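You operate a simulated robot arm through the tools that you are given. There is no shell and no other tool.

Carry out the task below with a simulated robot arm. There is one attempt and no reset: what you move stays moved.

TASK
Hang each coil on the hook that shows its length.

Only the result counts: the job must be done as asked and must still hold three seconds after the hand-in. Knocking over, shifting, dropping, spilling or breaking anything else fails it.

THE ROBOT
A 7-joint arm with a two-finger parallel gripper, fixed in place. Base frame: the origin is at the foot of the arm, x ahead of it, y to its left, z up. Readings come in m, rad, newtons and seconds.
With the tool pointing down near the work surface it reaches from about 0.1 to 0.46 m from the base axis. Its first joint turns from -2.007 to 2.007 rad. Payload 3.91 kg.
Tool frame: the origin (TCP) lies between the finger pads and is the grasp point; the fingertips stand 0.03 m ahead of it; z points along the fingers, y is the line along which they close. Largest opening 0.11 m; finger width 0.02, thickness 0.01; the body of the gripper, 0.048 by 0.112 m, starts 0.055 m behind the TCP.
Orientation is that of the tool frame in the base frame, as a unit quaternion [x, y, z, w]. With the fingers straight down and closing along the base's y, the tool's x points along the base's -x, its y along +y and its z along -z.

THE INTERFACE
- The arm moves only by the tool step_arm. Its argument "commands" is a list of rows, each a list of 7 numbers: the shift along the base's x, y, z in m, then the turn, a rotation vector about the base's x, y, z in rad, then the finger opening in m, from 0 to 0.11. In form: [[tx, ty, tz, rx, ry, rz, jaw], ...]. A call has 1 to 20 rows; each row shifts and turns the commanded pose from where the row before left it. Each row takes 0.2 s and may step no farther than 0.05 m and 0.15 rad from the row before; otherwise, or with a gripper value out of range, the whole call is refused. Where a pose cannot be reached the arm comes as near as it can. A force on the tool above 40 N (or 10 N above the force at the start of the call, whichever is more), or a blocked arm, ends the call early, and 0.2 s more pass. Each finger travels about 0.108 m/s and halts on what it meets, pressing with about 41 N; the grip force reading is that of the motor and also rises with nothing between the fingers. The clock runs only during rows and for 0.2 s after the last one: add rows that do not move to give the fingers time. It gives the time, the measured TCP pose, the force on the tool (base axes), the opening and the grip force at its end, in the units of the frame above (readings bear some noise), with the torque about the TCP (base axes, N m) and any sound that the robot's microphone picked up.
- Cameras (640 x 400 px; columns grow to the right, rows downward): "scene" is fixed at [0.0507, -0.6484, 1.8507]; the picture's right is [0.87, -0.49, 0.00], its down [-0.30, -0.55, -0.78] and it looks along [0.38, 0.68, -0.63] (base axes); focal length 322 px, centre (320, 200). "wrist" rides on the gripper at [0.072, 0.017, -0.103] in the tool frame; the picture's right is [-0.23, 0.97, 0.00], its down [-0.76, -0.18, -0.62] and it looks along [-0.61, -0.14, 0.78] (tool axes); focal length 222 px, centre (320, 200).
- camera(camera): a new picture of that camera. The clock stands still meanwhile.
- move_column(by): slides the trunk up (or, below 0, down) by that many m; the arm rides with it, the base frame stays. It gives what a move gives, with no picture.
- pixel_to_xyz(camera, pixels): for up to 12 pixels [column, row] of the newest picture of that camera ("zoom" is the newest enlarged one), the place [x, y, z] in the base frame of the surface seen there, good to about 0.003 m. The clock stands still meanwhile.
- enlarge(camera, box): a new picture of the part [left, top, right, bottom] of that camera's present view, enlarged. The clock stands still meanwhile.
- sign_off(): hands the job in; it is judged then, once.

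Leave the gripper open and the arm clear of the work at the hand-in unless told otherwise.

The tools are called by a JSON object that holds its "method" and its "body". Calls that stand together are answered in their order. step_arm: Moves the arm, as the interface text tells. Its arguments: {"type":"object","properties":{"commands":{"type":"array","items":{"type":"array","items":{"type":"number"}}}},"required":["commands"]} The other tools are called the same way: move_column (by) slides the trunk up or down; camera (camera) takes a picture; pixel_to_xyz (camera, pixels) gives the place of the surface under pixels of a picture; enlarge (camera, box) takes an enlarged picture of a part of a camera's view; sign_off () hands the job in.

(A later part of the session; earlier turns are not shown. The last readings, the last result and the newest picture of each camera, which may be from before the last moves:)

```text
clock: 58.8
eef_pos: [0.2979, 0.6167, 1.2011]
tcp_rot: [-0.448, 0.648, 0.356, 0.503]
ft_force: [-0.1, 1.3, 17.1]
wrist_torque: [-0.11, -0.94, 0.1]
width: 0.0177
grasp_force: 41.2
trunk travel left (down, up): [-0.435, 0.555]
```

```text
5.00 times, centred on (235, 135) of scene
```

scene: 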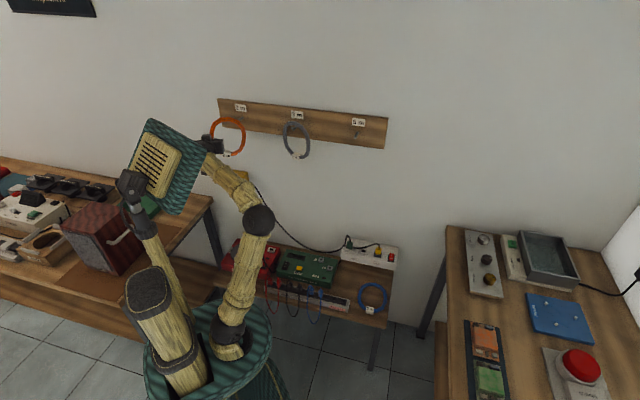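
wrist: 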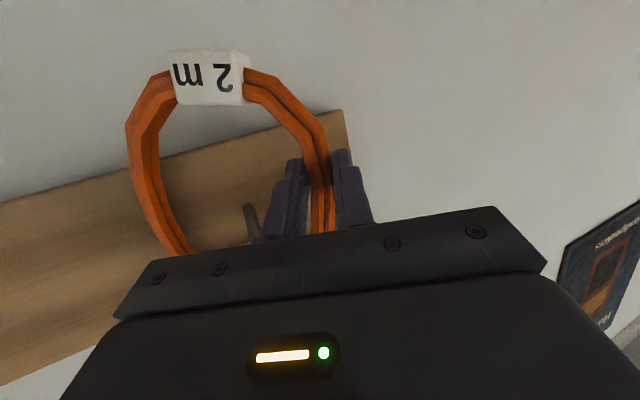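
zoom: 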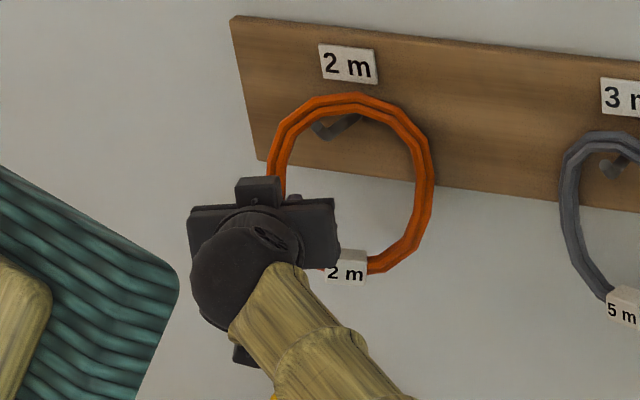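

Firm contact at 17 N upward. I'll ease up 4 mm, then open gently.

{"method": "step_arm", "body": {"commands": [[0, 0, 0.004, 0, 0, 0, 0.0], [0, 0, 0, 0, 0, 0, 0.0]]}}

{"method": "step_arm", "body": {"commands": [[0, 0, 0, 0, 0, 0, 0.022], [0, 0, 0, 0, 0, 0, 0.03], [0, 0, 0, 0, 0, 0, 0.04], [0, 0, 0, 0, 0, 0, 0.055], [0, 0, 0, 0, 0, 0, 0.055], [0, 0, 0, 0, 0, 0, 0.055]]}}

{"method": "enlarge", "body": {"camera": "scene", "box": [195, 95, 275, 175]}}

{"method": "camera", "body": {"camera": "wrist"}}

```text
clock: 59.4
eef_pos: [0.2979, 0.6179, 1.2012]
tcp_rot: [-0.449, 0.649, 0.356, 0.5]
ft_force: [-3.8, 1.1, 2.2]
wrist_torque: [-0.12, -0.36, 0.0]
width: 0.0178
grasp_force: 41.1
trunk travel left (down, up): [-0.435, 0.555]
```

```text
clock: 60.8
eef_pos: [0.2987, 0.6183, 1.202]
tcp_rot: [-0.448, 0.65, 0.355, 0.501]
ft_force: [0.4, 0.4, 0.3]
wrist_torque: [-0.02, -0.02, 0.0]
width: 0.0551
grasp_force: 0.0
trunk travel left (down, up): [-0.435, 0.555]
```

```text
5.00 times, centred on (235, 135) of scene
```

zoom: 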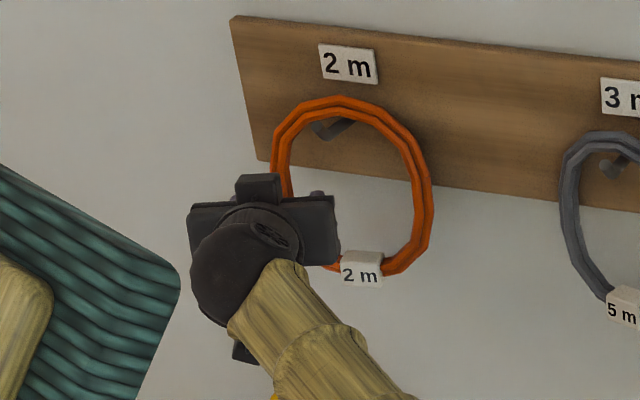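

```text
taken
```

wrist: 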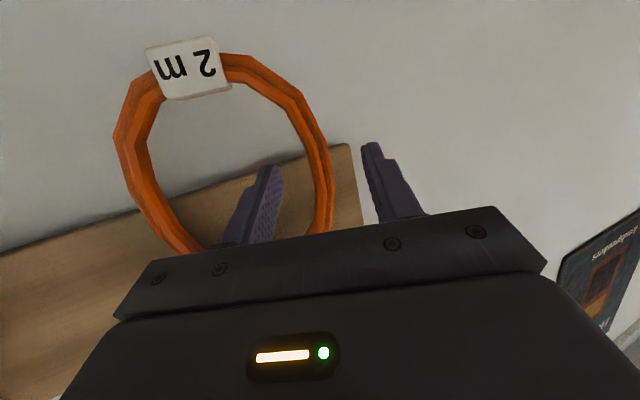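

The orange coil hangs on the 2 m hook with both fingers clear of the tube. I'll back out along the tool heading.

{"method": "step_arm", "body": {"commands": [[-0.0068, -0.0188, 0, 0, 0, 0, 0.055], [-0.0068, -0.0188, 0, 0, 0, 0, 0.055], [-0.0068, -0.0188, 0, 0, 0, 0, 0.055], [-0.0068, -0.0188, 0, 0, 0, 0, 0.055], [-0.0068, -0.0188, 0, 0, 0, 0, 0.055], [0, 0, 0, 0, 0, 0, 0.055]]}}

{"method": "camera", "body": {"camera": "scene"}}

{"method": "enlarge", "body": {"camera": "scene", "box": [205, 95, 325, 175]}}

```text
clock: 62.1
eef_pos: [0.2643, 0.5233, 1.2013]
tcp_rot: [-0.447, 0.65, 0.355, 0.502]
ft_force: [0.7, 0.7, 0.2]
wrist_torque: [-0.01, 0.02, 0.0]
width: 0.0549
grasp_force: 0.1
trunk travel left (down, up): [-0.435, 0.555]
```

```text
taken
```

scene: 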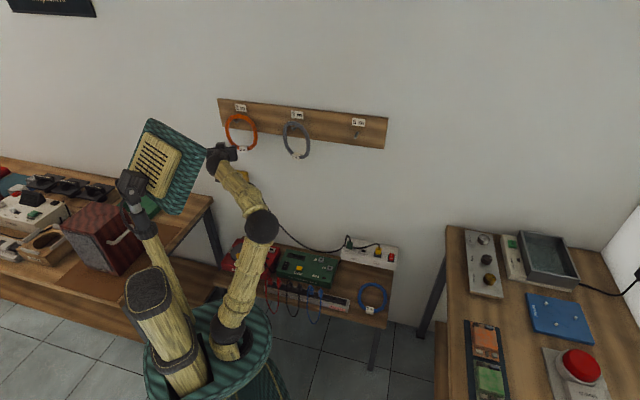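

```text
5.00 times, centred on (265, 135) of scene
```

zoom: 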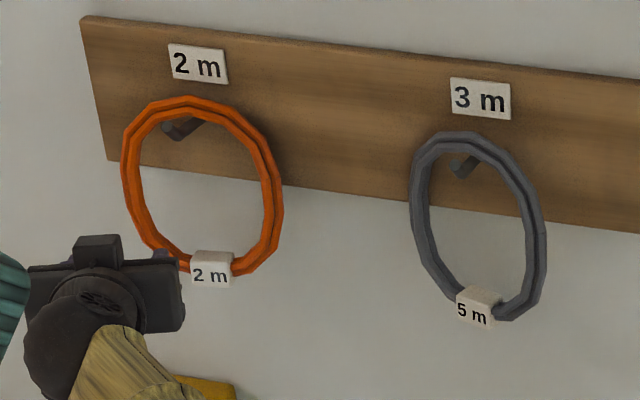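

The orange coil is correctly hung. Next is the grey 5 m coil, from the middle hook to the right hook. I'll measure its present pose in this zoom.

{"method": "pixel_to_xyz", "body": {"camera": "zoom", "pixels": [[460, 137], [420, 165], [417, 200], [425, 240], [440, 270], [520, 190], [537, 230], [535, 270], [515, 305], [462, 165], [478, 310]]}}

```text
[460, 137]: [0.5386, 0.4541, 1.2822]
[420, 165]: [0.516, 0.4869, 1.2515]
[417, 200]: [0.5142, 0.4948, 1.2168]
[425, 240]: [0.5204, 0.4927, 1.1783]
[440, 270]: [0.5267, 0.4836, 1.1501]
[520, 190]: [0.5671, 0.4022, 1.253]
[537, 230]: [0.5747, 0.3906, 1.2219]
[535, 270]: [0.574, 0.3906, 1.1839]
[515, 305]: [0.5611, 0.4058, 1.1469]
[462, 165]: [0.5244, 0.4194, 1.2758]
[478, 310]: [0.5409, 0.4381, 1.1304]
```

The grey coil's left tube is at n≈0.72, t≈0.014, and the coil is yawed about 15°. I'll approach it square to the wall at yaw 45° with TCP n≈0.70, which keeps the fingertips off the wall. Moving to the pre-grasp at n=0.59 first.

{"method": "step_arm", "body": {"commands": [[0.0236, -0.0169, -0.003, 0, 0, -0.0623, 0.06], [0.0236, -0.0169, -0.003, 0, 0, -0.0623, 0.06], [0.0236, -0.0169, -0.003, 0, 0, -0.0623, 0.06], [0.0236, -0.0169, -0.003, 0, 0, -0.0623, 0.06], [0.0236, -0.0169, -0.003, 0, 0, -0.0623, 0.06], [0.0236, -0.0169, -0.003, 0, 0, -0.0623, 0.06], [0.0236, -0.0169, -0.003, 0, 0, -0.0623, 0.06], [0, 0, 0, 0, 0, 0, 0.06]]}}

{"method": "camera", "body": {"camera": "wrist"}}

{"method": "camera", "body": {"camera": "scene"}}

```text
clock: 64.0
eef_pos: [0.4307, 0.4044, 1.1821]
tcp_rot: [-0.296, 0.731, 0.238, 0.567]
ft_force: [0.7, -0.7, -0.4]
wrist_torque: [-0.02, -0.02, 0.01]
width: 0.0602
grasp_force: 0.0
trunk travel left (down, up): [-0.435, 0.555]
```

```text
taken
```

wrist: 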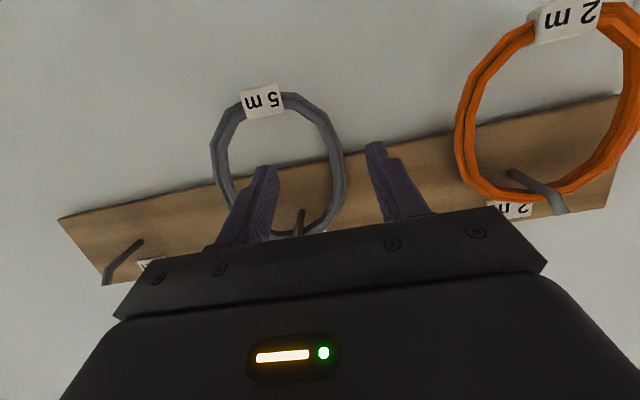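

```text
taken
```

scene: 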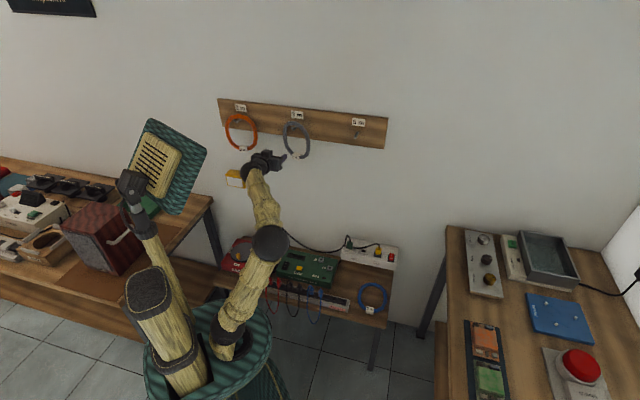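

Aligned like before. I'll advance 0.108 m toward the wall.

{"method": "step_arm", "body": {"commands": [[0.0126, 0.0128, 0, 0, 0, 0, 0.06], [0.0126, 0.0128, 0, 0, 0, 0, 0.06], [0.0126, 0.0128, 0, 0, 0, 0, 0.06], [0.0126, 0.0128, 0, 0, 0, 0, 0.06], [0.0126, 0.0128, 0, 0, 0, 0, 0.06], [0.0126, 0.0128, 0, 0, 0, 0, 0.06], [0, 0, 0, 0, 0, 0, 0.06]]}}

{"method": "camera", "body": {"camera": "wrist"}}

{"method": "enlarge", "body": {"camera": "scene", "box": [250, 95, 350, 185]}}

```text
clock: 65.5
eef_pos: [0.5094, 0.4839, 1.1809]
tcp_rot: [-0.296, 0.731, 0.238, 0.567]
ft_force: [-0.4, 0.0, -0.2]
wrist_torque: [-0.03, 0.01, -0.01]
width: 0.06
grasp_force: 0.0
trunk travel left (down, up): [-0.435, 0.555]
```

```text
taken
```

wrist: 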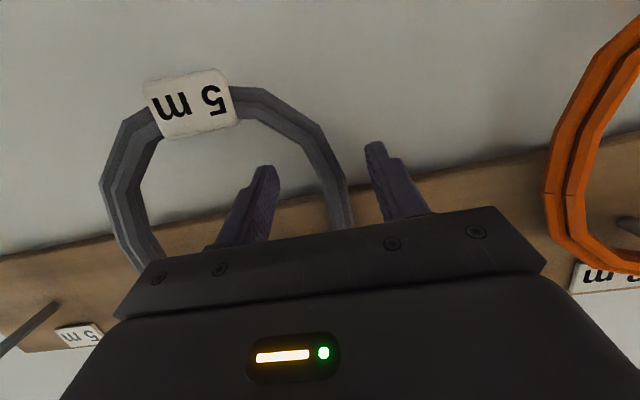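

```text
4.44 times, centred on (300, 140) of scene
```

zoom: 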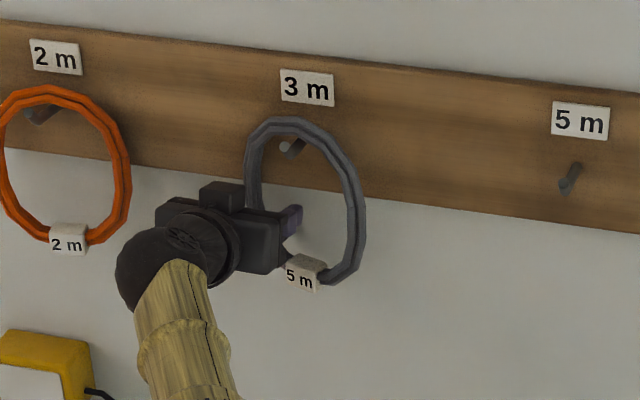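

The tube is centred between the fingers. Closing.

{"method": "step_arm", "body": {"commands": [[0, 0, 0, 0, 0, 0, 0.035], [0, 0, 0, 0, 0, 0, 0.0], [0, 0, 0, 0, 0, 0, 0.0], [0, 0, 0, 0, 0, 0, 0.0]]}}

{"method": "camera", "body": {"camera": "wrist"}}

{"method": "enlarge", "body": {"camera": "scene", "box": [250, 95, 350, 185]}}

```text
clock: 66.5
eef_pos: [0.507, 0.4849, 1.1828]
tcp_rot: [-0.298, 0.73, 0.239, 0.567]
ft_force: [-2.1, 7.4, 7.2]
wrist_torque: [-0.85, -0.44, 0.21]
width: 0.0217
grasp_force: 41.2
trunk travel left (down, up): [-0.435, 0.555]
```

```text
taken
```

wrist: 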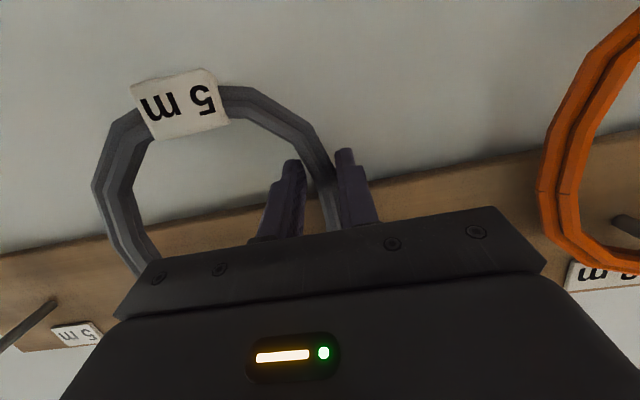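

```text
4.44 times, centred on (300, 140) of scene
```

zoom: 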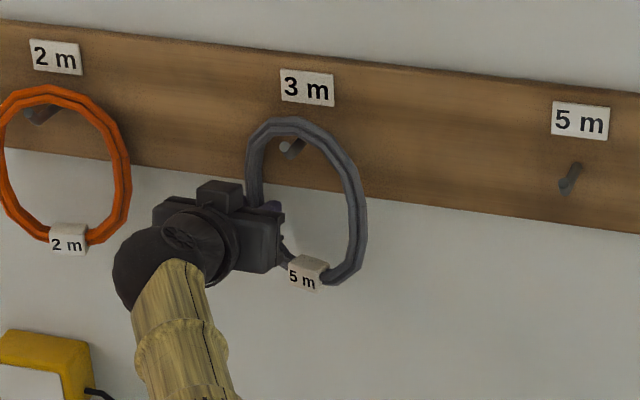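

Gripped. The gripper body would pass near the hook tip on a straight lift, so I'll lift a little and then move outward and upward together.

{"method": "step_arm", "body": {"commands": [[0, 0, 0.01, 0, 0, 0, 0.0], [-0.0085, -0.0085, 0.008, 0, 0, 0, 0.0], [-0.0085, -0.0085, 0.008, 0, 0, 0, 0.0], [0, 0, 0.01, 0, 0, 0, 0.0], [0, 0, 0.008, 0, 0, 0, 0.0], [0, 0, 0, 0, 0, 0, 0.0]]}}

{"method": "enlarge", "body": {"camera": "scene", "box": [260, 95, 340, 175]}}

{"method": "camera", "body": {"camera": "wrist"}}

```text
clock: 68.0
eef_pos: [0.4885, 0.4645, 1.2255]
tcp_rot: [-0.297, 0.731, 0.239, 0.566]
ft_force: [0.7, 0.2, -0.8]
wrist_torque: [0.08, 0.08, 0.02]
width: 0.0181
grasp_force: 41.0
trunk travel left (down, up): [-0.435, 0.555]
```

```text
5.00 times, centred on (300, 135) of scene
```

zoom: 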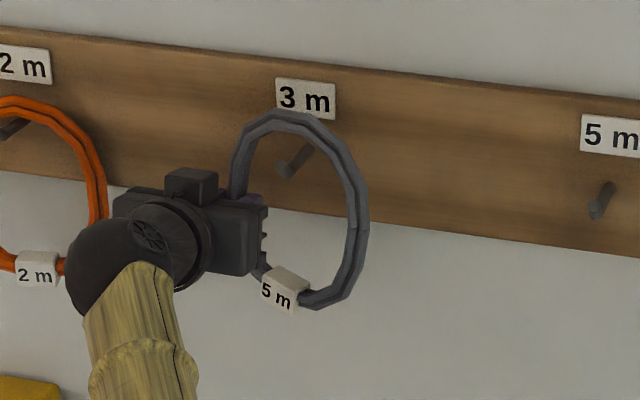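

```text
taken
```

wrist: 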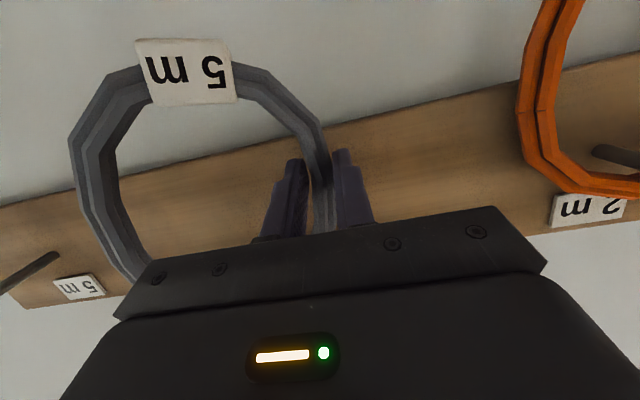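

The coil is lifted and the hook tip is visible well inside it. I'll check the clearance under the top tube before retreating.

{"method": "pixel_to_xyz", "body": {"camera": "zoom", "pixels": [[290, 118], [290, 128], [240, 150], [355, 190], [360, 230], [345, 285], [283, 170], [310, 130]]}}

```text
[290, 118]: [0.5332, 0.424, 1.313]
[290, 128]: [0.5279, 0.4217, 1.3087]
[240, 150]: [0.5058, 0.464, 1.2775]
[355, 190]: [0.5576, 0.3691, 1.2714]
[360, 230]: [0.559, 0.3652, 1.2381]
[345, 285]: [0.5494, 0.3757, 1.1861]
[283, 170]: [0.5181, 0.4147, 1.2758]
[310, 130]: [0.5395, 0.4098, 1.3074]
```

Clearance is about 2 cm. Retreating 0.095 m straight out.

{"method": "step_arm", "body": {"commands": [[-0.0112, -0.0112, 0.003, 0, 0, 0, 0.0], [-0.0112, -0.0112, 0, 0, 0, 0, 0.0], [-0.0112, -0.0112, 0, 0, 0, 0, 0.0], [-0.0112, -0.0112, 0, 0, 0, 0, 0.0], [-0.0112, -0.0112, 0, 0, 0, 0, 0.0], [-0.0112, -0.0112, 0, 0, 0, 0, 0.0], [0, 0, 0, 0, 0, 0, 0.0]]}}

{"method": "camera", "body": {"camera": "wrist"}}

{"method": "enlarge", "body": {"camera": "scene", "box": [260, 95, 340, 175]}}

{"method": "pixel_to_xyz", "body": {"camera": "wrist", "pixels": [[80, 130], [85, 180], [110, 230], [270, 85], [305, 130], [320, 170], [185, 70]]}}

```text
clock: 69.5
eef_pos: [0.4222, 0.3997, 1.2281]
tcp_rot: [-0.296, 0.731, 0.238, 0.566]
ft_force: [0.3, -0.4, -1.9]
wrist_torque: [0.05, 0.07, -0.01]
width: 0.0182
grasp_force: 40.7
trunk travel left (down, up): [-0.435, 0.555]
```

```text
taken
```

wrist: 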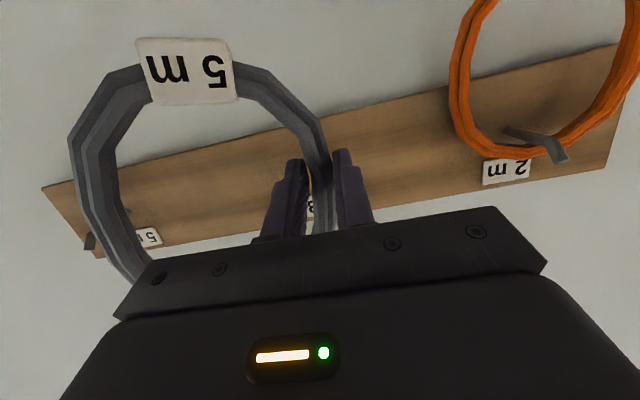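

```text
5.00 times, centred on (300, 135) of scene
```

zoom: 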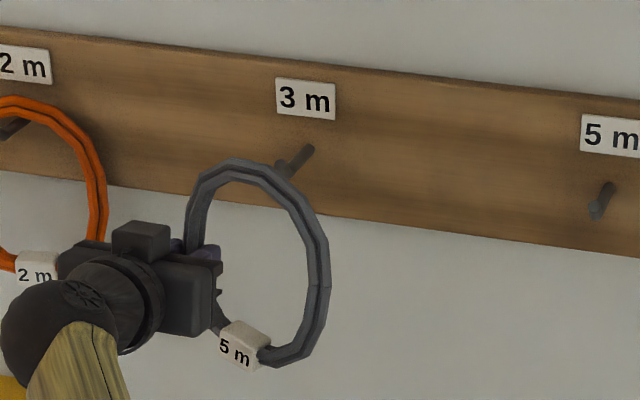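

```text
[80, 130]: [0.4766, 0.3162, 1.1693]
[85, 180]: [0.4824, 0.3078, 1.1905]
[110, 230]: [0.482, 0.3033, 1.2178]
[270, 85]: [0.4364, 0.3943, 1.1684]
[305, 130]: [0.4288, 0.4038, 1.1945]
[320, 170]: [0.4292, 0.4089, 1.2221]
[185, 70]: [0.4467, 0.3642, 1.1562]
```

The grey coil is free, yawed about 17° with its right side nearer me, and centred 0.059 m right of the TCP. I'll carry it right to the 5 m hook's approach point at n≈0.585.

{"method": "step_arm", "body": {"commands": [[0.0248, -0.024, 0.0006, 0, 0, 0, 0.0], [0.0248, -0.024, 0.0006, 0, 0, 0, 0.0], [0.0248, -0.024, 0.0006, 0, 0, 0, 0.0], [0.0248, -0.024, 0.0006, 0, 0, 0, 0.0], [0.0248, -0.024, 0.0006, 0, 0, 0, 0.0], [0.0248, -0.024, 0.0006, 0, 0, 0, 0.0], [0.0248, -0.024, 0.0006, 0, 0, 0, 0.0], [0, 0, 0, 0, 0, 0, 0.0]]}}

{"method": "camera", "body": {"camera": "wrist"}}

{"method": "enlarge", "body": {"camera": "scene", "box": [310, 95, 400, 185]}}

{"method": "pixel_to_xyz", "body": {"camera": "zoom", "pixels": [[330, 150], [330, 165], [420, 230], [240, 230], [350, 120]]}}

```text
clock: 71.3
eef_pos: [0.5986, 0.2287, 1.2332]
tcp_rot: [-0.296, 0.731, 0.238, 0.566]
ft_force: [-0.3, -0.2, -1.9]
wrist_torque: [0.05, 0.06, 0.02]
width: 0.0182
grasp_force: 41.1
trunk travel left (down, up): [-0.435, 0.555]
```

```text
taken
```

wrist: 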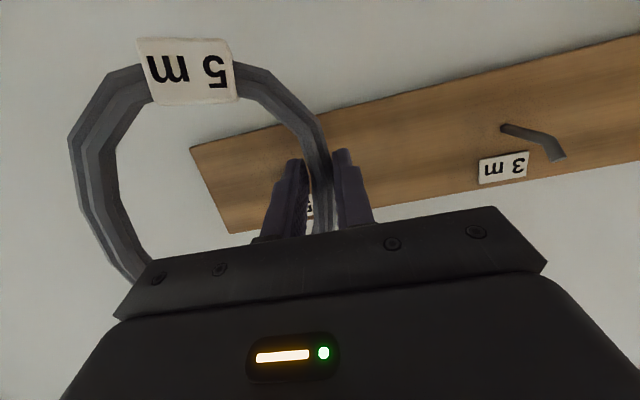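

```text
4.44 times, centred on (355, 140) of scene
```

zoom: 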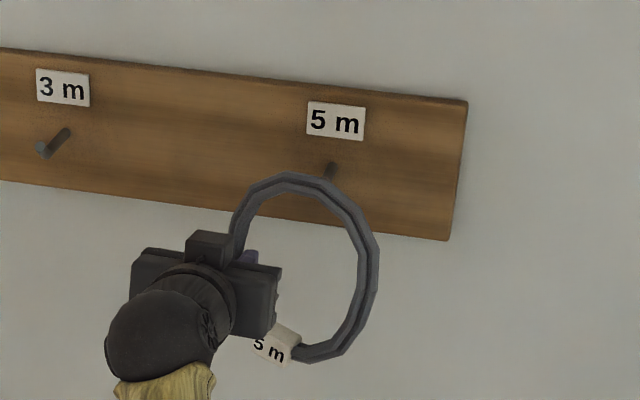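

```text
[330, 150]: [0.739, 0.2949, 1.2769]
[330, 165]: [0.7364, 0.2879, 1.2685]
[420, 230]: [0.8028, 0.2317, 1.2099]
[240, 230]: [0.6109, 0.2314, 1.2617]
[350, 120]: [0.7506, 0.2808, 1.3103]
```

I'll measure the coil's top and right side against the hook.

{"method": "pixel_to_xyz", "body": {"camera": "zoom", "pixels": [[285, 178], [285, 188], [330, 200], [370, 250], [370, 290], [345, 345], [245, 215], [236, 240], [310, 352]]}}

```text
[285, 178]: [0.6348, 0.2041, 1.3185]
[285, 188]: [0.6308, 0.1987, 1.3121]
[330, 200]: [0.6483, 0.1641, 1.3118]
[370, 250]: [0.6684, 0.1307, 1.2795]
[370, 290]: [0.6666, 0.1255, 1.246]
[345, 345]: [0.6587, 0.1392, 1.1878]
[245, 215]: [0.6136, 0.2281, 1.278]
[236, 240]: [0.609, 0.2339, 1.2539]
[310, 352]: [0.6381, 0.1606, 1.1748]
```

The coil centre is at t≈0.32, n≈0.587, and the hook is at t≈0.317. To keep reach margin for the final advance, I'll raise the column 0.06 m and lower the arm by the same amount.

{"method": "move_column", "body": {"by": 0.06}}

{"method": "step_arm", "body": {"commands": [[0, 0, -0.015, 0, 0, 0, 0.0], [0, 0, -0.015, 0, 0, 0, 0.0], [0, 0, -0.015, 0, 0, 0, 0.0], [0, 0, -0.013, 0, 0, 0, 0.0], [0, 0, 0, 0, 0, 0, 0.0]]}}

```text
clock: 72.3
eef_pos: [0.5967, 0.2308, 1.2916]
tcp_rot: [-0.297, 0.732, 0.238, 0.566]
ft_force: [0.2, 0.3, -1.7]
wrist_torque: [0.07, 0.06, 0.02]
width: 0.0183
grasp_force: 41.1
trunk travel left (down, up): [-0.495, 0.495]
```

```text
clock: 73.5
eef_pos: [0.5965, 0.2293, 1.2349]
tcp_rot: [-0.296, 0.731, 0.238, 0.567]
ft_force: [-0.9, -0.1, -1.9]
wrist_torque: [0.08, 0.04, -0.04]
width: 0.0182
grasp_force: 40.6
trunk travel left (down, up): [-0.495, 0.495]
```

At z=1.235 and tracking. I'll advance 0.104 m toward the wall.

{"method": "step_arm", "body": {"commands": [[0.0119, 0.0126, 0, 0, 0, 0, 0.0], [0.0119, 0.0126, 0, 0, 0, 0, 0.0], [0.0119, 0.0126, 0, 0, 0, 0, 0.0], [0.0119, 0.0126, 0, 0, 0, 0, 0.0], [0.0119, 0.0126, 0, 0, 0, 0, 0.0], [0.0119, 0.0126, 0, 0, 0, 0, 0.0], [0, 0, 0, 0, 0, 0, 0.0]]}}

{"method": "enlarge", "body": {"camera": "scene", "box": [310, 95, 400, 185]}}

{"method": "camera", "body": {"camera": "wrist"}}

```text
clock: 75.2
eef_pos: [0.6689, 0.304, 1.2346]
tcp_rot: [-0.297, 0.732, 0.238, 0.565]
ft_force: [1.1, 0.6, -1.6]
wrist_torque: [0.1, 0.04, -0.01]
width: 0.0179
grasp_force: 41.0
trunk travel left (down, up): [-0.495, 0.495]
```

```text
4.44 times, centred on (355, 140) of scene
```

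zoom: 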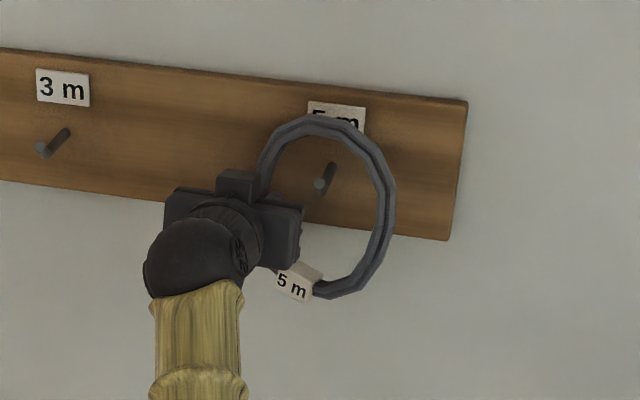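

```text
taken
```

wrist: 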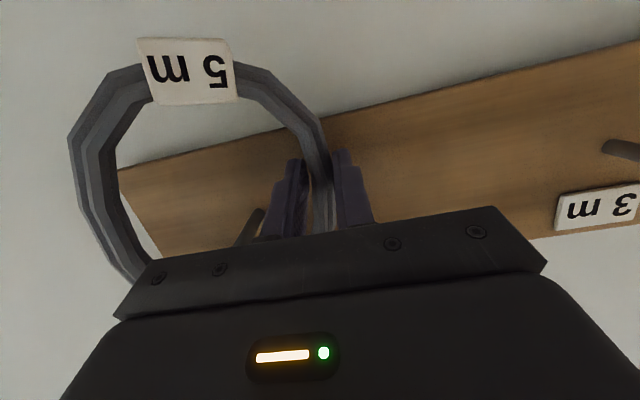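

The hook is inside the ring. I'll lower in steps until contact.

{"method": "step_arm", "body": {"commands": [[0, 0, -0.01, 0, 0, 0, 0.0], [0, 0, -0.01, 0, 0, 0, 0.0], [0, 0, -0.008, 0, 0, 0, 0.0], [0, 0, 0, 0, 0, 0, 0.0]]}}

{"method": "enlarge", "body": {"camera": "scene", "box": [310, 95, 400, 185]}}

```text
clock: 76.2
eef_pos: [0.6692, 0.3044, 1.2059]
tcp_rot: [-0.296, 0.731, 0.239, 0.567]
ft_force: [-0.1, -0.3, -1.5]
wrist_torque: [0.07, 0.09, 0.04]
width: 0.0183
grasp_force: 40.8
trunk travel left (down, up): [-0.495, 0.495]
```

```text
4.44 times, centred on (355, 140) of scene
```

zoom: 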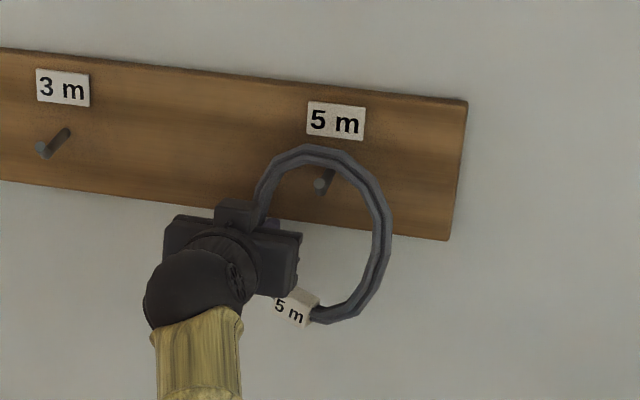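

No contact yet; the force is still just the coil's weight. I'll lower in smaller steps.

{"method": "step_arm", "body": {"commands": [[0, 0, -0.004, 0, 0, 0, 0.0], [0, 0, -0.003, 0, 0, 0, 0.0], [0, 0, 0, 0, 0, 0, 0.0]]}}

```text
clock: 77.0
eef_pos: [0.6687, 0.3065, 1.1994]
tcp_rot: [-0.297, 0.731, 0.238, 0.567]
ft_force: [2.7, 0.8, 6.1]
wrist_torque: [-0.33, -0.17, 0.12]
width: 0.0182
grasp_force: 40.6
trunk travel left (down, up): [-0.495, 0.495]
```

Contact at +6 N: the coil rests on the shaft. Opening gently.

{"method": "step_arm", "body": {"commands": [[0, 0, 0, 0, 0, 0, 0.022], [0, 0, 0, 0, 0, 0, 0.03], [0, 0, 0, 0, 0, 0, 0.04], [0, 0, 0, 0, 0, 0, 0.055], [0, 0, 0, 0, 0, 0, 0.055], [0, 0, 0, 0, 0, 0, 0.055]]}}

{"method": "enlarge", "body": {"camera": "scene", "box": [310, 95, 400, 185]}}

{"method": "camera", "body": {"camera": "wrist"}}

```text
clock: 78.3
eef_pos: [0.6696, 0.3052, 1.1984]
tcp_rot: [-0.297, 0.731, 0.239, 0.566]
ft_force: [0.3, -0.6, -0.1]
wrist_torque: [0.0, 0.0, -0.02]
width: 0.0552
grasp_force: 0.0
trunk travel left (down, up): [-0.495, 0.495]
```

```text
4.44 times, centred on (355, 140) of scene
```

zoom: 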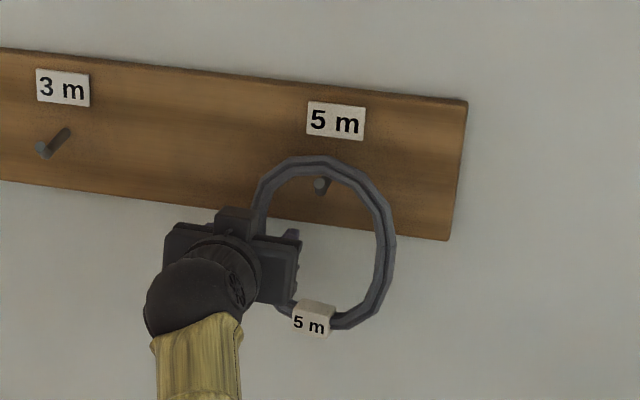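

```text
taken
```

wrist: 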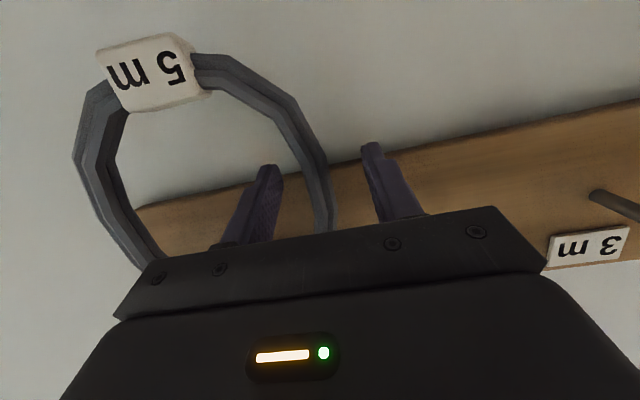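

The grey coil hangs on the 5 m hook. I'll back straight out.

{"method": "step_arm", "body": {"commands": [[-0.0141, -0.0141, 0, 0, 0, 0, 0.055], [-0.0141, -0.0141, 0, 0, 0, 0, 0.055], [-0.0141, -0.0141, 0, 0, 0, 0, 0.055], [-0.0141, -0.0141, 0, 0, 0, 0, 0.055], [-0.0141, -0.0141, 0, 0, 0, 0, 0.055], [-0.0141, -0.0141, 0, 0, 0, 0, 0.055], [0, 0, 0, 0, 0, 0, 0.055]]}}

{"method": "camera", "body": {"camera": "scene"}}

{"method": "enlarge", "body": {"camera": "scene", "box": [210, 90, 400, 185]}}

{"method": "enlarge", "body": {"camera": "scene", "box": [310, 230, 410, 330]}}

```text
clock: 80.0
eef_pos: [0.5826, 0.2197, 1.2006]
tcp_rot: [-0.296, 0.732, 0.238, 0.566]
ft_force: [0.5, 0.0, -0.1]
wrist_torque: [0.02, 0.01, 0.02]
width: 0.0549
grasp_force: 0.0
trunk travel left (down, up): [-0.495, 0.495]
```

```text
taken
```

scene: 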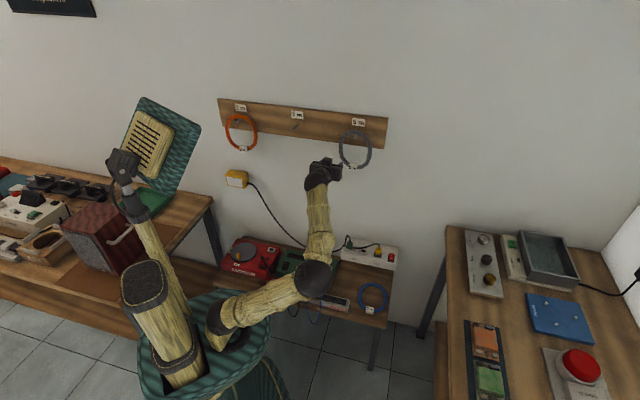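

```text
3.37 times, centred on (305, 138) of scene
```

zoom: 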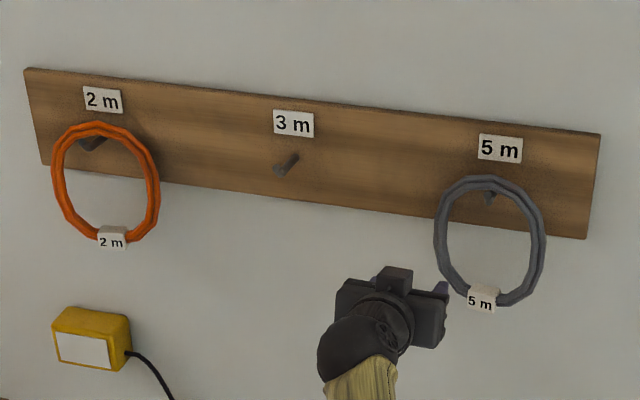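

```text
4.00 times, centred on (360, 280) of scene
```

zoom: 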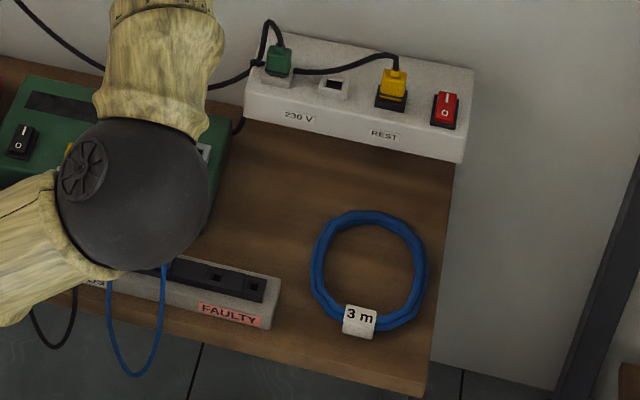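

Two coils are done. Now the blue one on the bench. I'll measure it and its surroundings.

{"method": "pixel_to_xyz", "body": {"camera": "zoom", "pixels": [[318, 262], [330, 235], [370, 216], [405, 230], [423, 270], [412, 305], [390, 322], [330, 305], [360, 320], [370, 270], [440, 330], [425, 390]]}}

{"method": "enlarge", "body": {"camera": "scene", "box": [310, 230, 410, 330]}}

{"method": "pixel_to_xyz", "body": {"camera": "zoom", "pixels": [[275, 295], [265, 325], [255, 285], [240, 310], [460, 155], [350, 130], [350, 100], [440, 100], [395, 70], [300, 360], [330, 375], [270, 120]]}}

```text
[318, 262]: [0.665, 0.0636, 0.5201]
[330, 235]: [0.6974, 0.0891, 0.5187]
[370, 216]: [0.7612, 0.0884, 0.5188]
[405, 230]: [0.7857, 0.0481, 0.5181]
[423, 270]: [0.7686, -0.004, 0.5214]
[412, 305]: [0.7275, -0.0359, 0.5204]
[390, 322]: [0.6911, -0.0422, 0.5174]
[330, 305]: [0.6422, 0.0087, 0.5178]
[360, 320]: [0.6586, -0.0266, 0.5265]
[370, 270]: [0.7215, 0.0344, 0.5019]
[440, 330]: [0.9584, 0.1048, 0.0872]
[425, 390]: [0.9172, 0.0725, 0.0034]
```

```text
4.00 times, centred on (360, 280) of scene
```

zoom: 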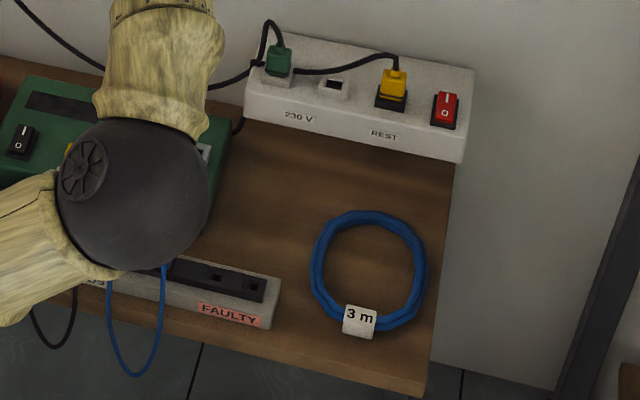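

```text
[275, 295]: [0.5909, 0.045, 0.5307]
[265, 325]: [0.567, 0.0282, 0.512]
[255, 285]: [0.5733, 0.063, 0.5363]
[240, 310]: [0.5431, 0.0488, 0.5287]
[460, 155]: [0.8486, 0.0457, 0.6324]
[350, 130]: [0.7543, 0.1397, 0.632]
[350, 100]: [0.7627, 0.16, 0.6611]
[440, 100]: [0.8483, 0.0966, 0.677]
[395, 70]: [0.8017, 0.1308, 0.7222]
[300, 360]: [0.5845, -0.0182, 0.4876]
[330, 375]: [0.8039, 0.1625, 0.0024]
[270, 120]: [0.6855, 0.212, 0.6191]
```

The blue coil lies flat, centred at about (0.7125, 0.026), with its tube at z≈0.502–0.52. Its nearest side to the robot is about (0.644, 0.013), and the tag is at (0.659, -0.027). I'll grip that near side from above with the tool vertical, then turn level to hang it. First I'll check where the right-hand table and other obstacles are for the column descent.

{"method": "camera", "body": {"camera": "scene"}}

{"method": "pixel_to_xyz", "body": {"camera": "scene", "pixels": [[450, 230], [437, 390], [470, 330], [475, 260], [205, 200], [215, 260], [225, 275], [130, 330], [315, 275], [160, 280], [270, 295], [380, 322]]}}

```text
taken
```

scene: 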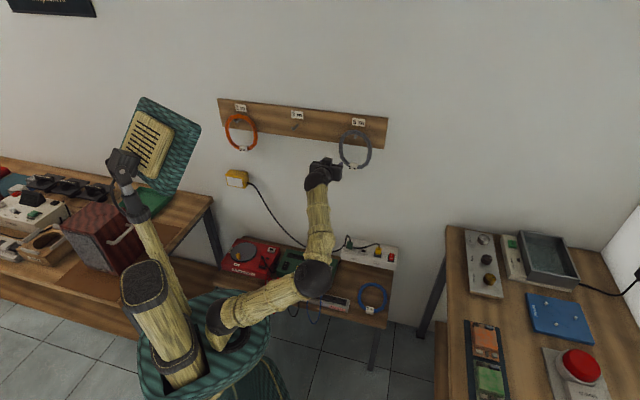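

```text
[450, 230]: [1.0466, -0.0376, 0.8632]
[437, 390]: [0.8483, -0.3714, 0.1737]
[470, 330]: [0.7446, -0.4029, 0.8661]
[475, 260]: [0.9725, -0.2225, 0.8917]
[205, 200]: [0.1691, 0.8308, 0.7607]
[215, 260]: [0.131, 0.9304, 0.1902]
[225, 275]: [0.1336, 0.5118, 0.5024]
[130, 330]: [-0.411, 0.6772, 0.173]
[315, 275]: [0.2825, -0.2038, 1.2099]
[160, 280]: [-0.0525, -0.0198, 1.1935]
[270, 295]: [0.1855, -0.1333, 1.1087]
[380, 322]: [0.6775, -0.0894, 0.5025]
```

The right table starts beyond x≈0.7, y<-0.3, far from the elbow at (0.3, -0.17). Next I'll pull away from the wall, then pitch the tool to vertical while lowering the TCP.

{"method": "step_arm", "body": {"commands": [[-0.03, -0.025, -0.01, 0, 0, 0, 0.055], [-0.03, -0.025, -0.01, 0, 0, 0, 0.055], [-0.03, -0.025, -0.01, 0, 0, 0, 0.055], [-0.006, 0, -0.015, -0.0938, 0.0938, 0, 0.055], [-0.006, 0, -0.015, -0.0938, 0.0938, 0, 0.055], [-0.006, 0, -0.015, -0.0938, 0.0938, 0, 0.055], [-0.006, 0, -0.015, -0.0938, 0.0938, 0, 0.055], [-0.006, 0, -0.015, -0.0938, 0.0938, 0, 0.055], [0, 0, 0, 0, 0, 0, 0.055]]}}

{"method": "camera", "body": {"camera": "scene"}}

```text
clock: 82.0
eef_pos: [0.4641, 0.144, 1.0931]
tcp_rot: [-0.356, 0.877, 0.125, 0.298]
ft_force: [-0.1, 0.3, -0.4]
wrist_torque: [0.0, 0.02, -0.01]
width: 0.0548
grasp_force: 0.0
trunk travel left (down, up): [-0.495, 0.495]
```

```text
taken
```

scene: 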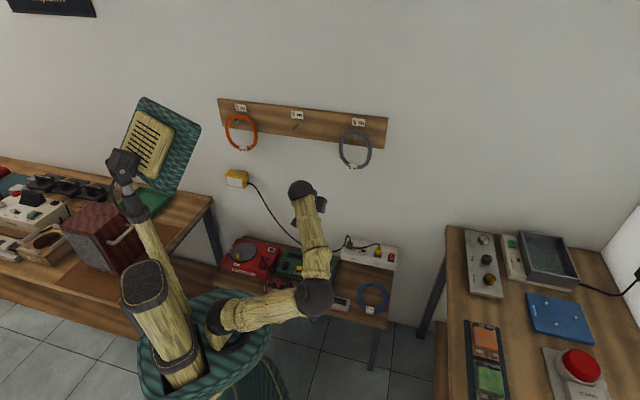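

Tracking well, with the pitch halfway done. I'll finish pitching to vertical.

{"method": "step_arm", "body": {"commands": [[0, -0.006, -0.012, -0.0938, 0.0938, 0, 0.055], [0, -0.006, -0.012, -0.0938, 0.0938, 0, 0.055], [0, -0.006, -0.012, -0.0938, 0.0938, 0, 0.055], [0, -0.006, -0.012, -0.0938, 0.0938, 0, 0.055], [0, -0.006, -0.012, -0.0938, 0.0938, 0, 0.055], [0, 0, 0, 0, 0, 0, 0.055]]}}

{"method": "camera", "body": {"camera": "scene"}}

```text
clock: 83.3
eef_pos: [0.4652, 0.1151, 1.0357]
tcp_rot: [-0.376, 0.927, -0.002, -0.001]
ft_force: [-0.1, 0.0, 0.4]
wrist_torque: [0.0, 0.0, -0.02]
width: 0.0549
grasp_force: 0.2
trunk travel left (down, up): [-0.495, 0.495]
```

```text
taken
```

scene: 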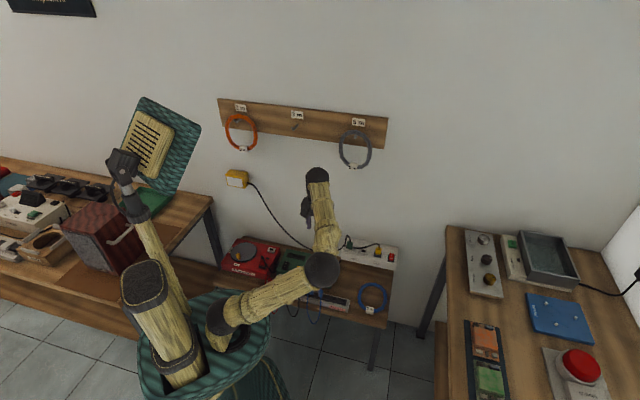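

The tool now points straight down with the fingers closing along azimuth 134°. I'll yaw +46° so they close along the base x-axis, matching the coil's near side.

{"method": "step_arm", "body": {"commands": [[0, 0, 0, 0, 0, 0.134, 0.055], [0, 0, 0, 0, 0, 0.134, 0.055], [0, 0, 0, 0, 0, 0.134, 0.055], [0, 0, 0, 0, 0, 0.134, 0.055], [0, 0, 0, 0, 0, 0.134, 0.055], [0, 0, 0, 0, 0, 0.134, 0.055], [0, 0, 0, 0, 0, 0, 0.055]]}}

{"method": "camera", "body": {"camera": "scene"}}

```text
clock: 85.0
eef_pos: [0.3936, 0.1455, 0.9998]
tcp_rot: [0.708, -0.706, 0.002, -0.001]
ft_force: [0.3, 0.6, 0.5]
wrist_torque: [0.04, -0.01, 0.0]
width: 0.0547
grasp_force: 0.1
out of reach, approached as far as the arm can: row 4, 5, 6
trunk travel left (down, up): [-0.495, 0.495]
```

```text
taken
```

scene: 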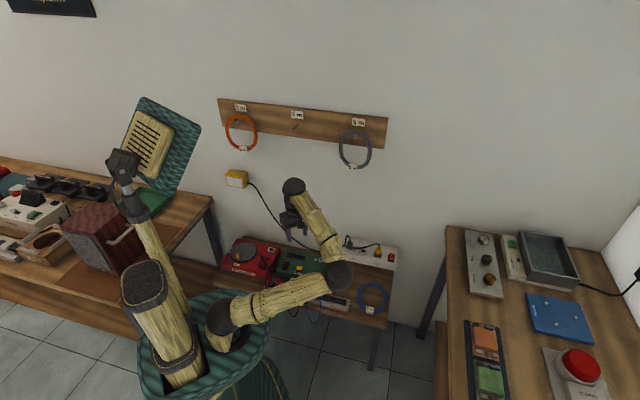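

The yaw completed, but the position shifted about 8 cm, so some joint limit is being met with the elbow swinging. I'll measure the arm posture again.

{"method": "enlarge", "body": {"camera": "scene", "box": [190, 160, 400, 370]}}

{"method": "pixel_to_xyz", "body": {"camera": "scene", "pixels": [[333, 273], [225, 320], [318, 225], [300, 200], [293, 186], [290, 215], [300, 225], [280, 300]]}}

```text
1.90 times, centred on (295, 265) of scene
```

zoom: 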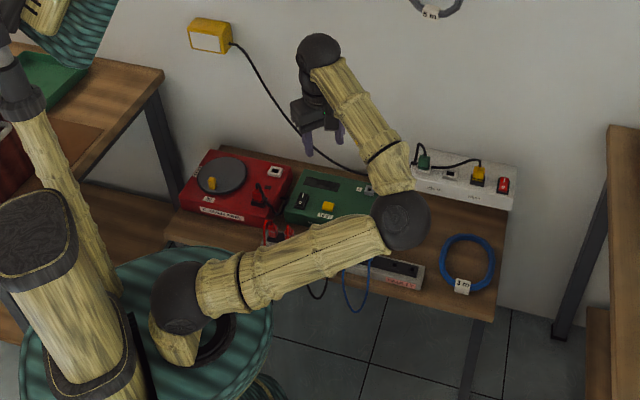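

```text
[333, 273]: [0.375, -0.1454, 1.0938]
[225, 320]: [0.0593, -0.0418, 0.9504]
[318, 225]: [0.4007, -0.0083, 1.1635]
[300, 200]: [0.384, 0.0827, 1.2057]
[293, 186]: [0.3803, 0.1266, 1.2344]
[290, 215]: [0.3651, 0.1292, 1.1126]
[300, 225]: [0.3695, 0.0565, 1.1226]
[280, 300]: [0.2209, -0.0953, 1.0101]
```

This explains it. Joint 7 evidently has a narrow range, so the forearm must come roughly from the tool's +x (camera) side. The previous roll, closing along azimuth 134°, suits the arm. It also lets me grip the blue coil's long left side near (0.669, 0.070) and then simply pitch up to hang it. I'll undo the yaw.

{"method": "step_arm", "body": {"commands": [[0.0119, -0.0076, 0.005, 0, 0, -0.134, 0.055], [0.0119, -0.0076, 0.005, 0, 0, -0.134, 0.055], [0.0119, -0.0076, 0.005, 0, 0, -0.134, 0.055], [0.0119, -0.0076, 0.005, 0, 0, -0.134, 0.055], [0.0119, -0.0076, 0.005, 0, 0, -0.134, 0.055], [0.0119, -0.0076, 0.005, 0, 0, -0.134, 0.055], [0, 0, 0, 0, 0, 0, 0.055]]}}

{"method": "camera", "body": {"camera": "scene"}}

```text
clock: 86.5
eef_pos: [0.4656, 0.0979, 1.0296]
tcp_rot: [-0.375, 0.927, -0.002, 0.0]
ft_force: [-0.4, 0.4, 0.1]
wrist_torque: [0.03, 0.01, 0.02]
width: 0.0552
grasp_force: 0.1
trunk travel left (down, up): [-0.495, 0.495]
```

```text
taken
```

scene: 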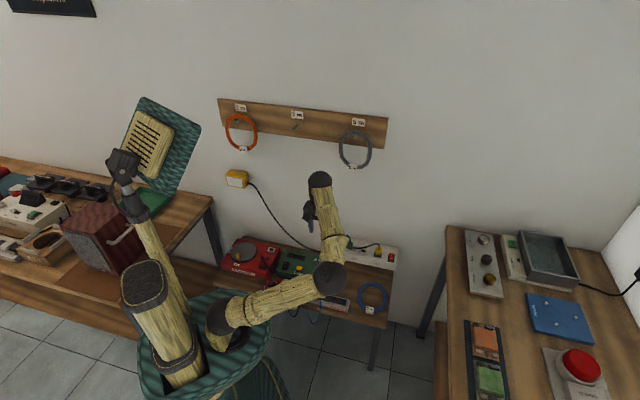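

The posture is restored at z=1.03. I'll lower the column 0.34 m toward the bench; everything in the way there is below z≈0.54.

{"method": "move_column", "body": {"by": -0.34}}

{"method": "camera", "body": {"camera": "scene"}}

{"method": "camera", "body": {"camera": "wrist"}}

```text
clock: 89.9
eef_pos: [0.4649, 0.0987, 0.6906]
tcp_rot: [-0.377, 0.926, -0.001, -0.001]
ft_force: [0.3, 0.6, 0.1]
wrist_torque: [0.0, -0.03, 0.01]
width: 0.055
grasp_force: 0.1
trunk travel left (down, up): [-0.155, 0.835]
```

```text
taken
```

scene: 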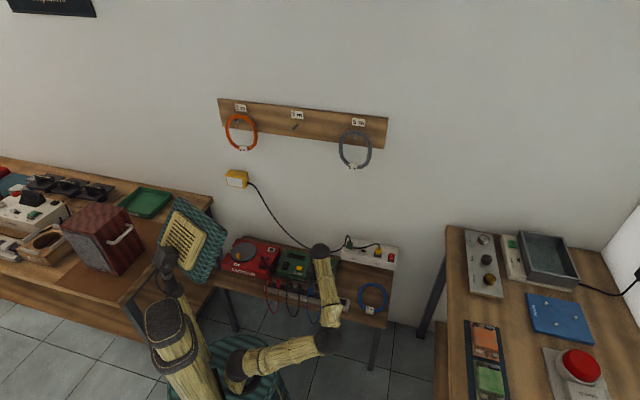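

```text
taken
```

wrist: 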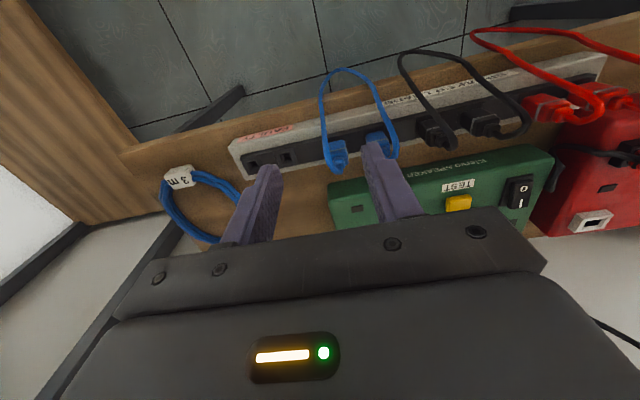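

I can see the coil, the faulty strip and the test leads. At this column height the arm would be over-extended at the coil, so I'll raise the column 0.10 m. Then I'll move out over the coil's left side while descending to z≈0.64.

{"method": "move_column", "body": {"by": 0.1}}

{"method": "step_arm", "body": {"commands": [[0.02, -0.003, -0.015, 0, 0, 0, 0.055], [0.02, -0.003, -0.015, 0, 0, 0, 0.055], [0.02, -0.003, -0.015, 0, 0, 0, 0.055], [0.02, -0.003, -0.015, 0, 0, 0, 0.055], [0.02, -0.003, -0.015, 0, 0, 0, 0.055], [0.02, -0.003, -0.015, 0, 0, 0, 0.055], [0, 0, 0, 0, 0, 0, 0.055]]}}

{"method": "camera", "body": {"camera": "scene"}}

{"method": "camera", "body": {"camera": "wrist"}}

```text
clock: 91.2
eef_pos: [0.4654, 0.0999, 0.7895]
tcp_rot: [-0.376, 0.927, -0.001, -0.002]
ft_force: [-1.0, -0.3, 0.6]
wrist_torque: [-0.01, 0.03, -0.01]
width: 0.055
grasp_force: 0.2
trunk travel left (down, up): [-0.255, 0.735]
```

```text
clock: 92.8
eef_pos: [0.5866, 0.0798, 0.7022]
tcp_rot: [-0.376, 0.927, -0.001, -0.001]
ft_force: [-0.3, -0.7, 0.6]
wrist_torque: [-0.01, -0.02, -0.01]
width: 0.0551
grasp_force: 0.0
trunk travel left (down, up): [-0.255, 0.735]
```

```text
taken
```

scene: 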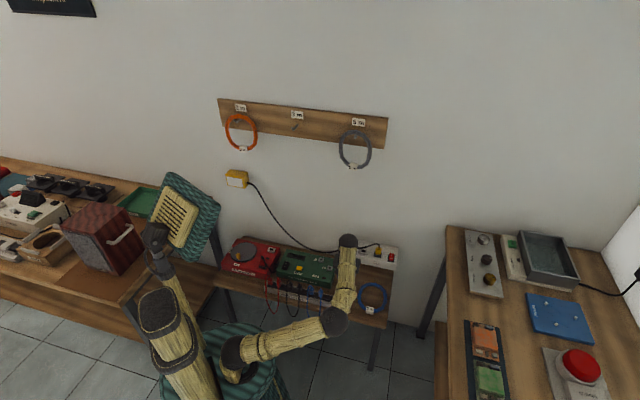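

```text
taken
```

wrist: 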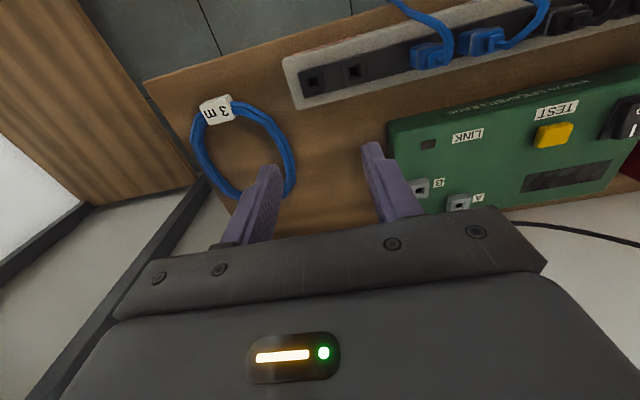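

Good view. I'll measure the coil and the nearby green box from here.

{"method": "pixel_to_xyz", "body": {"camera": "wrist", "pixels": [[289, 165], [293, 180], [275, 128], [245, 106], [196, 145], [205, 175], [215, 110], [392, 160], [400, 130], [385, 135], [420, 185], [330, 180]]}}

```text
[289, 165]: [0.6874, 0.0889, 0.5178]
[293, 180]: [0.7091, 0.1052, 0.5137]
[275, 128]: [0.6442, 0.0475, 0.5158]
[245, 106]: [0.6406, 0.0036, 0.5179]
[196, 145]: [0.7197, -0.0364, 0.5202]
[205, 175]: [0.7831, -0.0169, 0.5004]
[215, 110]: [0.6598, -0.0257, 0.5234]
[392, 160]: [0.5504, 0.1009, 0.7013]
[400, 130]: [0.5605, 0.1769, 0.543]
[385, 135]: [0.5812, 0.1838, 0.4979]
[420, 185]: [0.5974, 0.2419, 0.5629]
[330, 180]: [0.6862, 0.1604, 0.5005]
```

The coil's left long side runs at t≈0.428 between n=0.49 and 0.575, and the green box ends at t≈0.28, so there's ample clearance. I'll move above the grip point (0.667, 0.0615) at z=0.60.

{"method": "step_arm", "body": {"commands": [[0.016, -0.0037, -0.0204, 0, 0, 0, 0.055], [0.016, -0.0037, -0.0204, 0, 0, 0, 0.055], [0.016, -0.0037, -0.0204, 0, 0, 0, 0.055], [0.016, -0.0037, -0.0204, 0, 0, 0, 0.055], [0.016, -0.0037, -0.0204, 0, 0, 0, 0.055], [0, 0, 0, 0, 0, 0, 0.055]]}}

{"method": "camera", "body": {"camera": "wrist"}}

{"method": "enlarge", "body": {"camera": "scene", "box": [290, 220, 410, 340]}}

```text
clock: 94.2
eef_pos: [0.6278, 0.0689, 0.6457]
tcp_rot: [-0.377, 0.926, -0.002, 0.0]
ft_force: [-0.6, 0.3, 0.2]
wrist_torque: [0.0, 0.0, 0.04]
width: 0.0548
grasp_force: 0.0
out of reach, approached as far as the arm can: row 3, 4, 5
trunk travel left (down, up): [-0.255, 0.735]
```

```text
taken
```

wrist: 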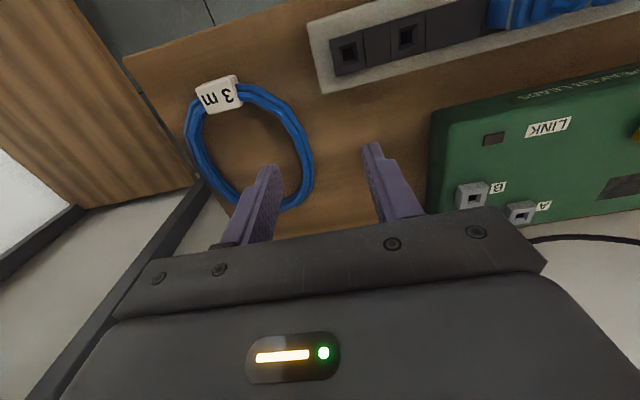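

```text
3.33 times, centred on (350, 280) of scene
```

zoom: 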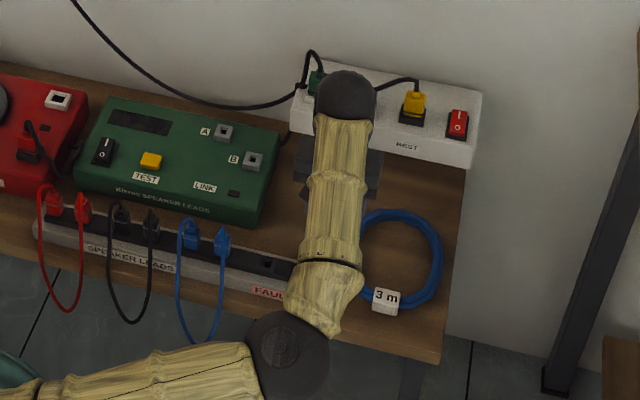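

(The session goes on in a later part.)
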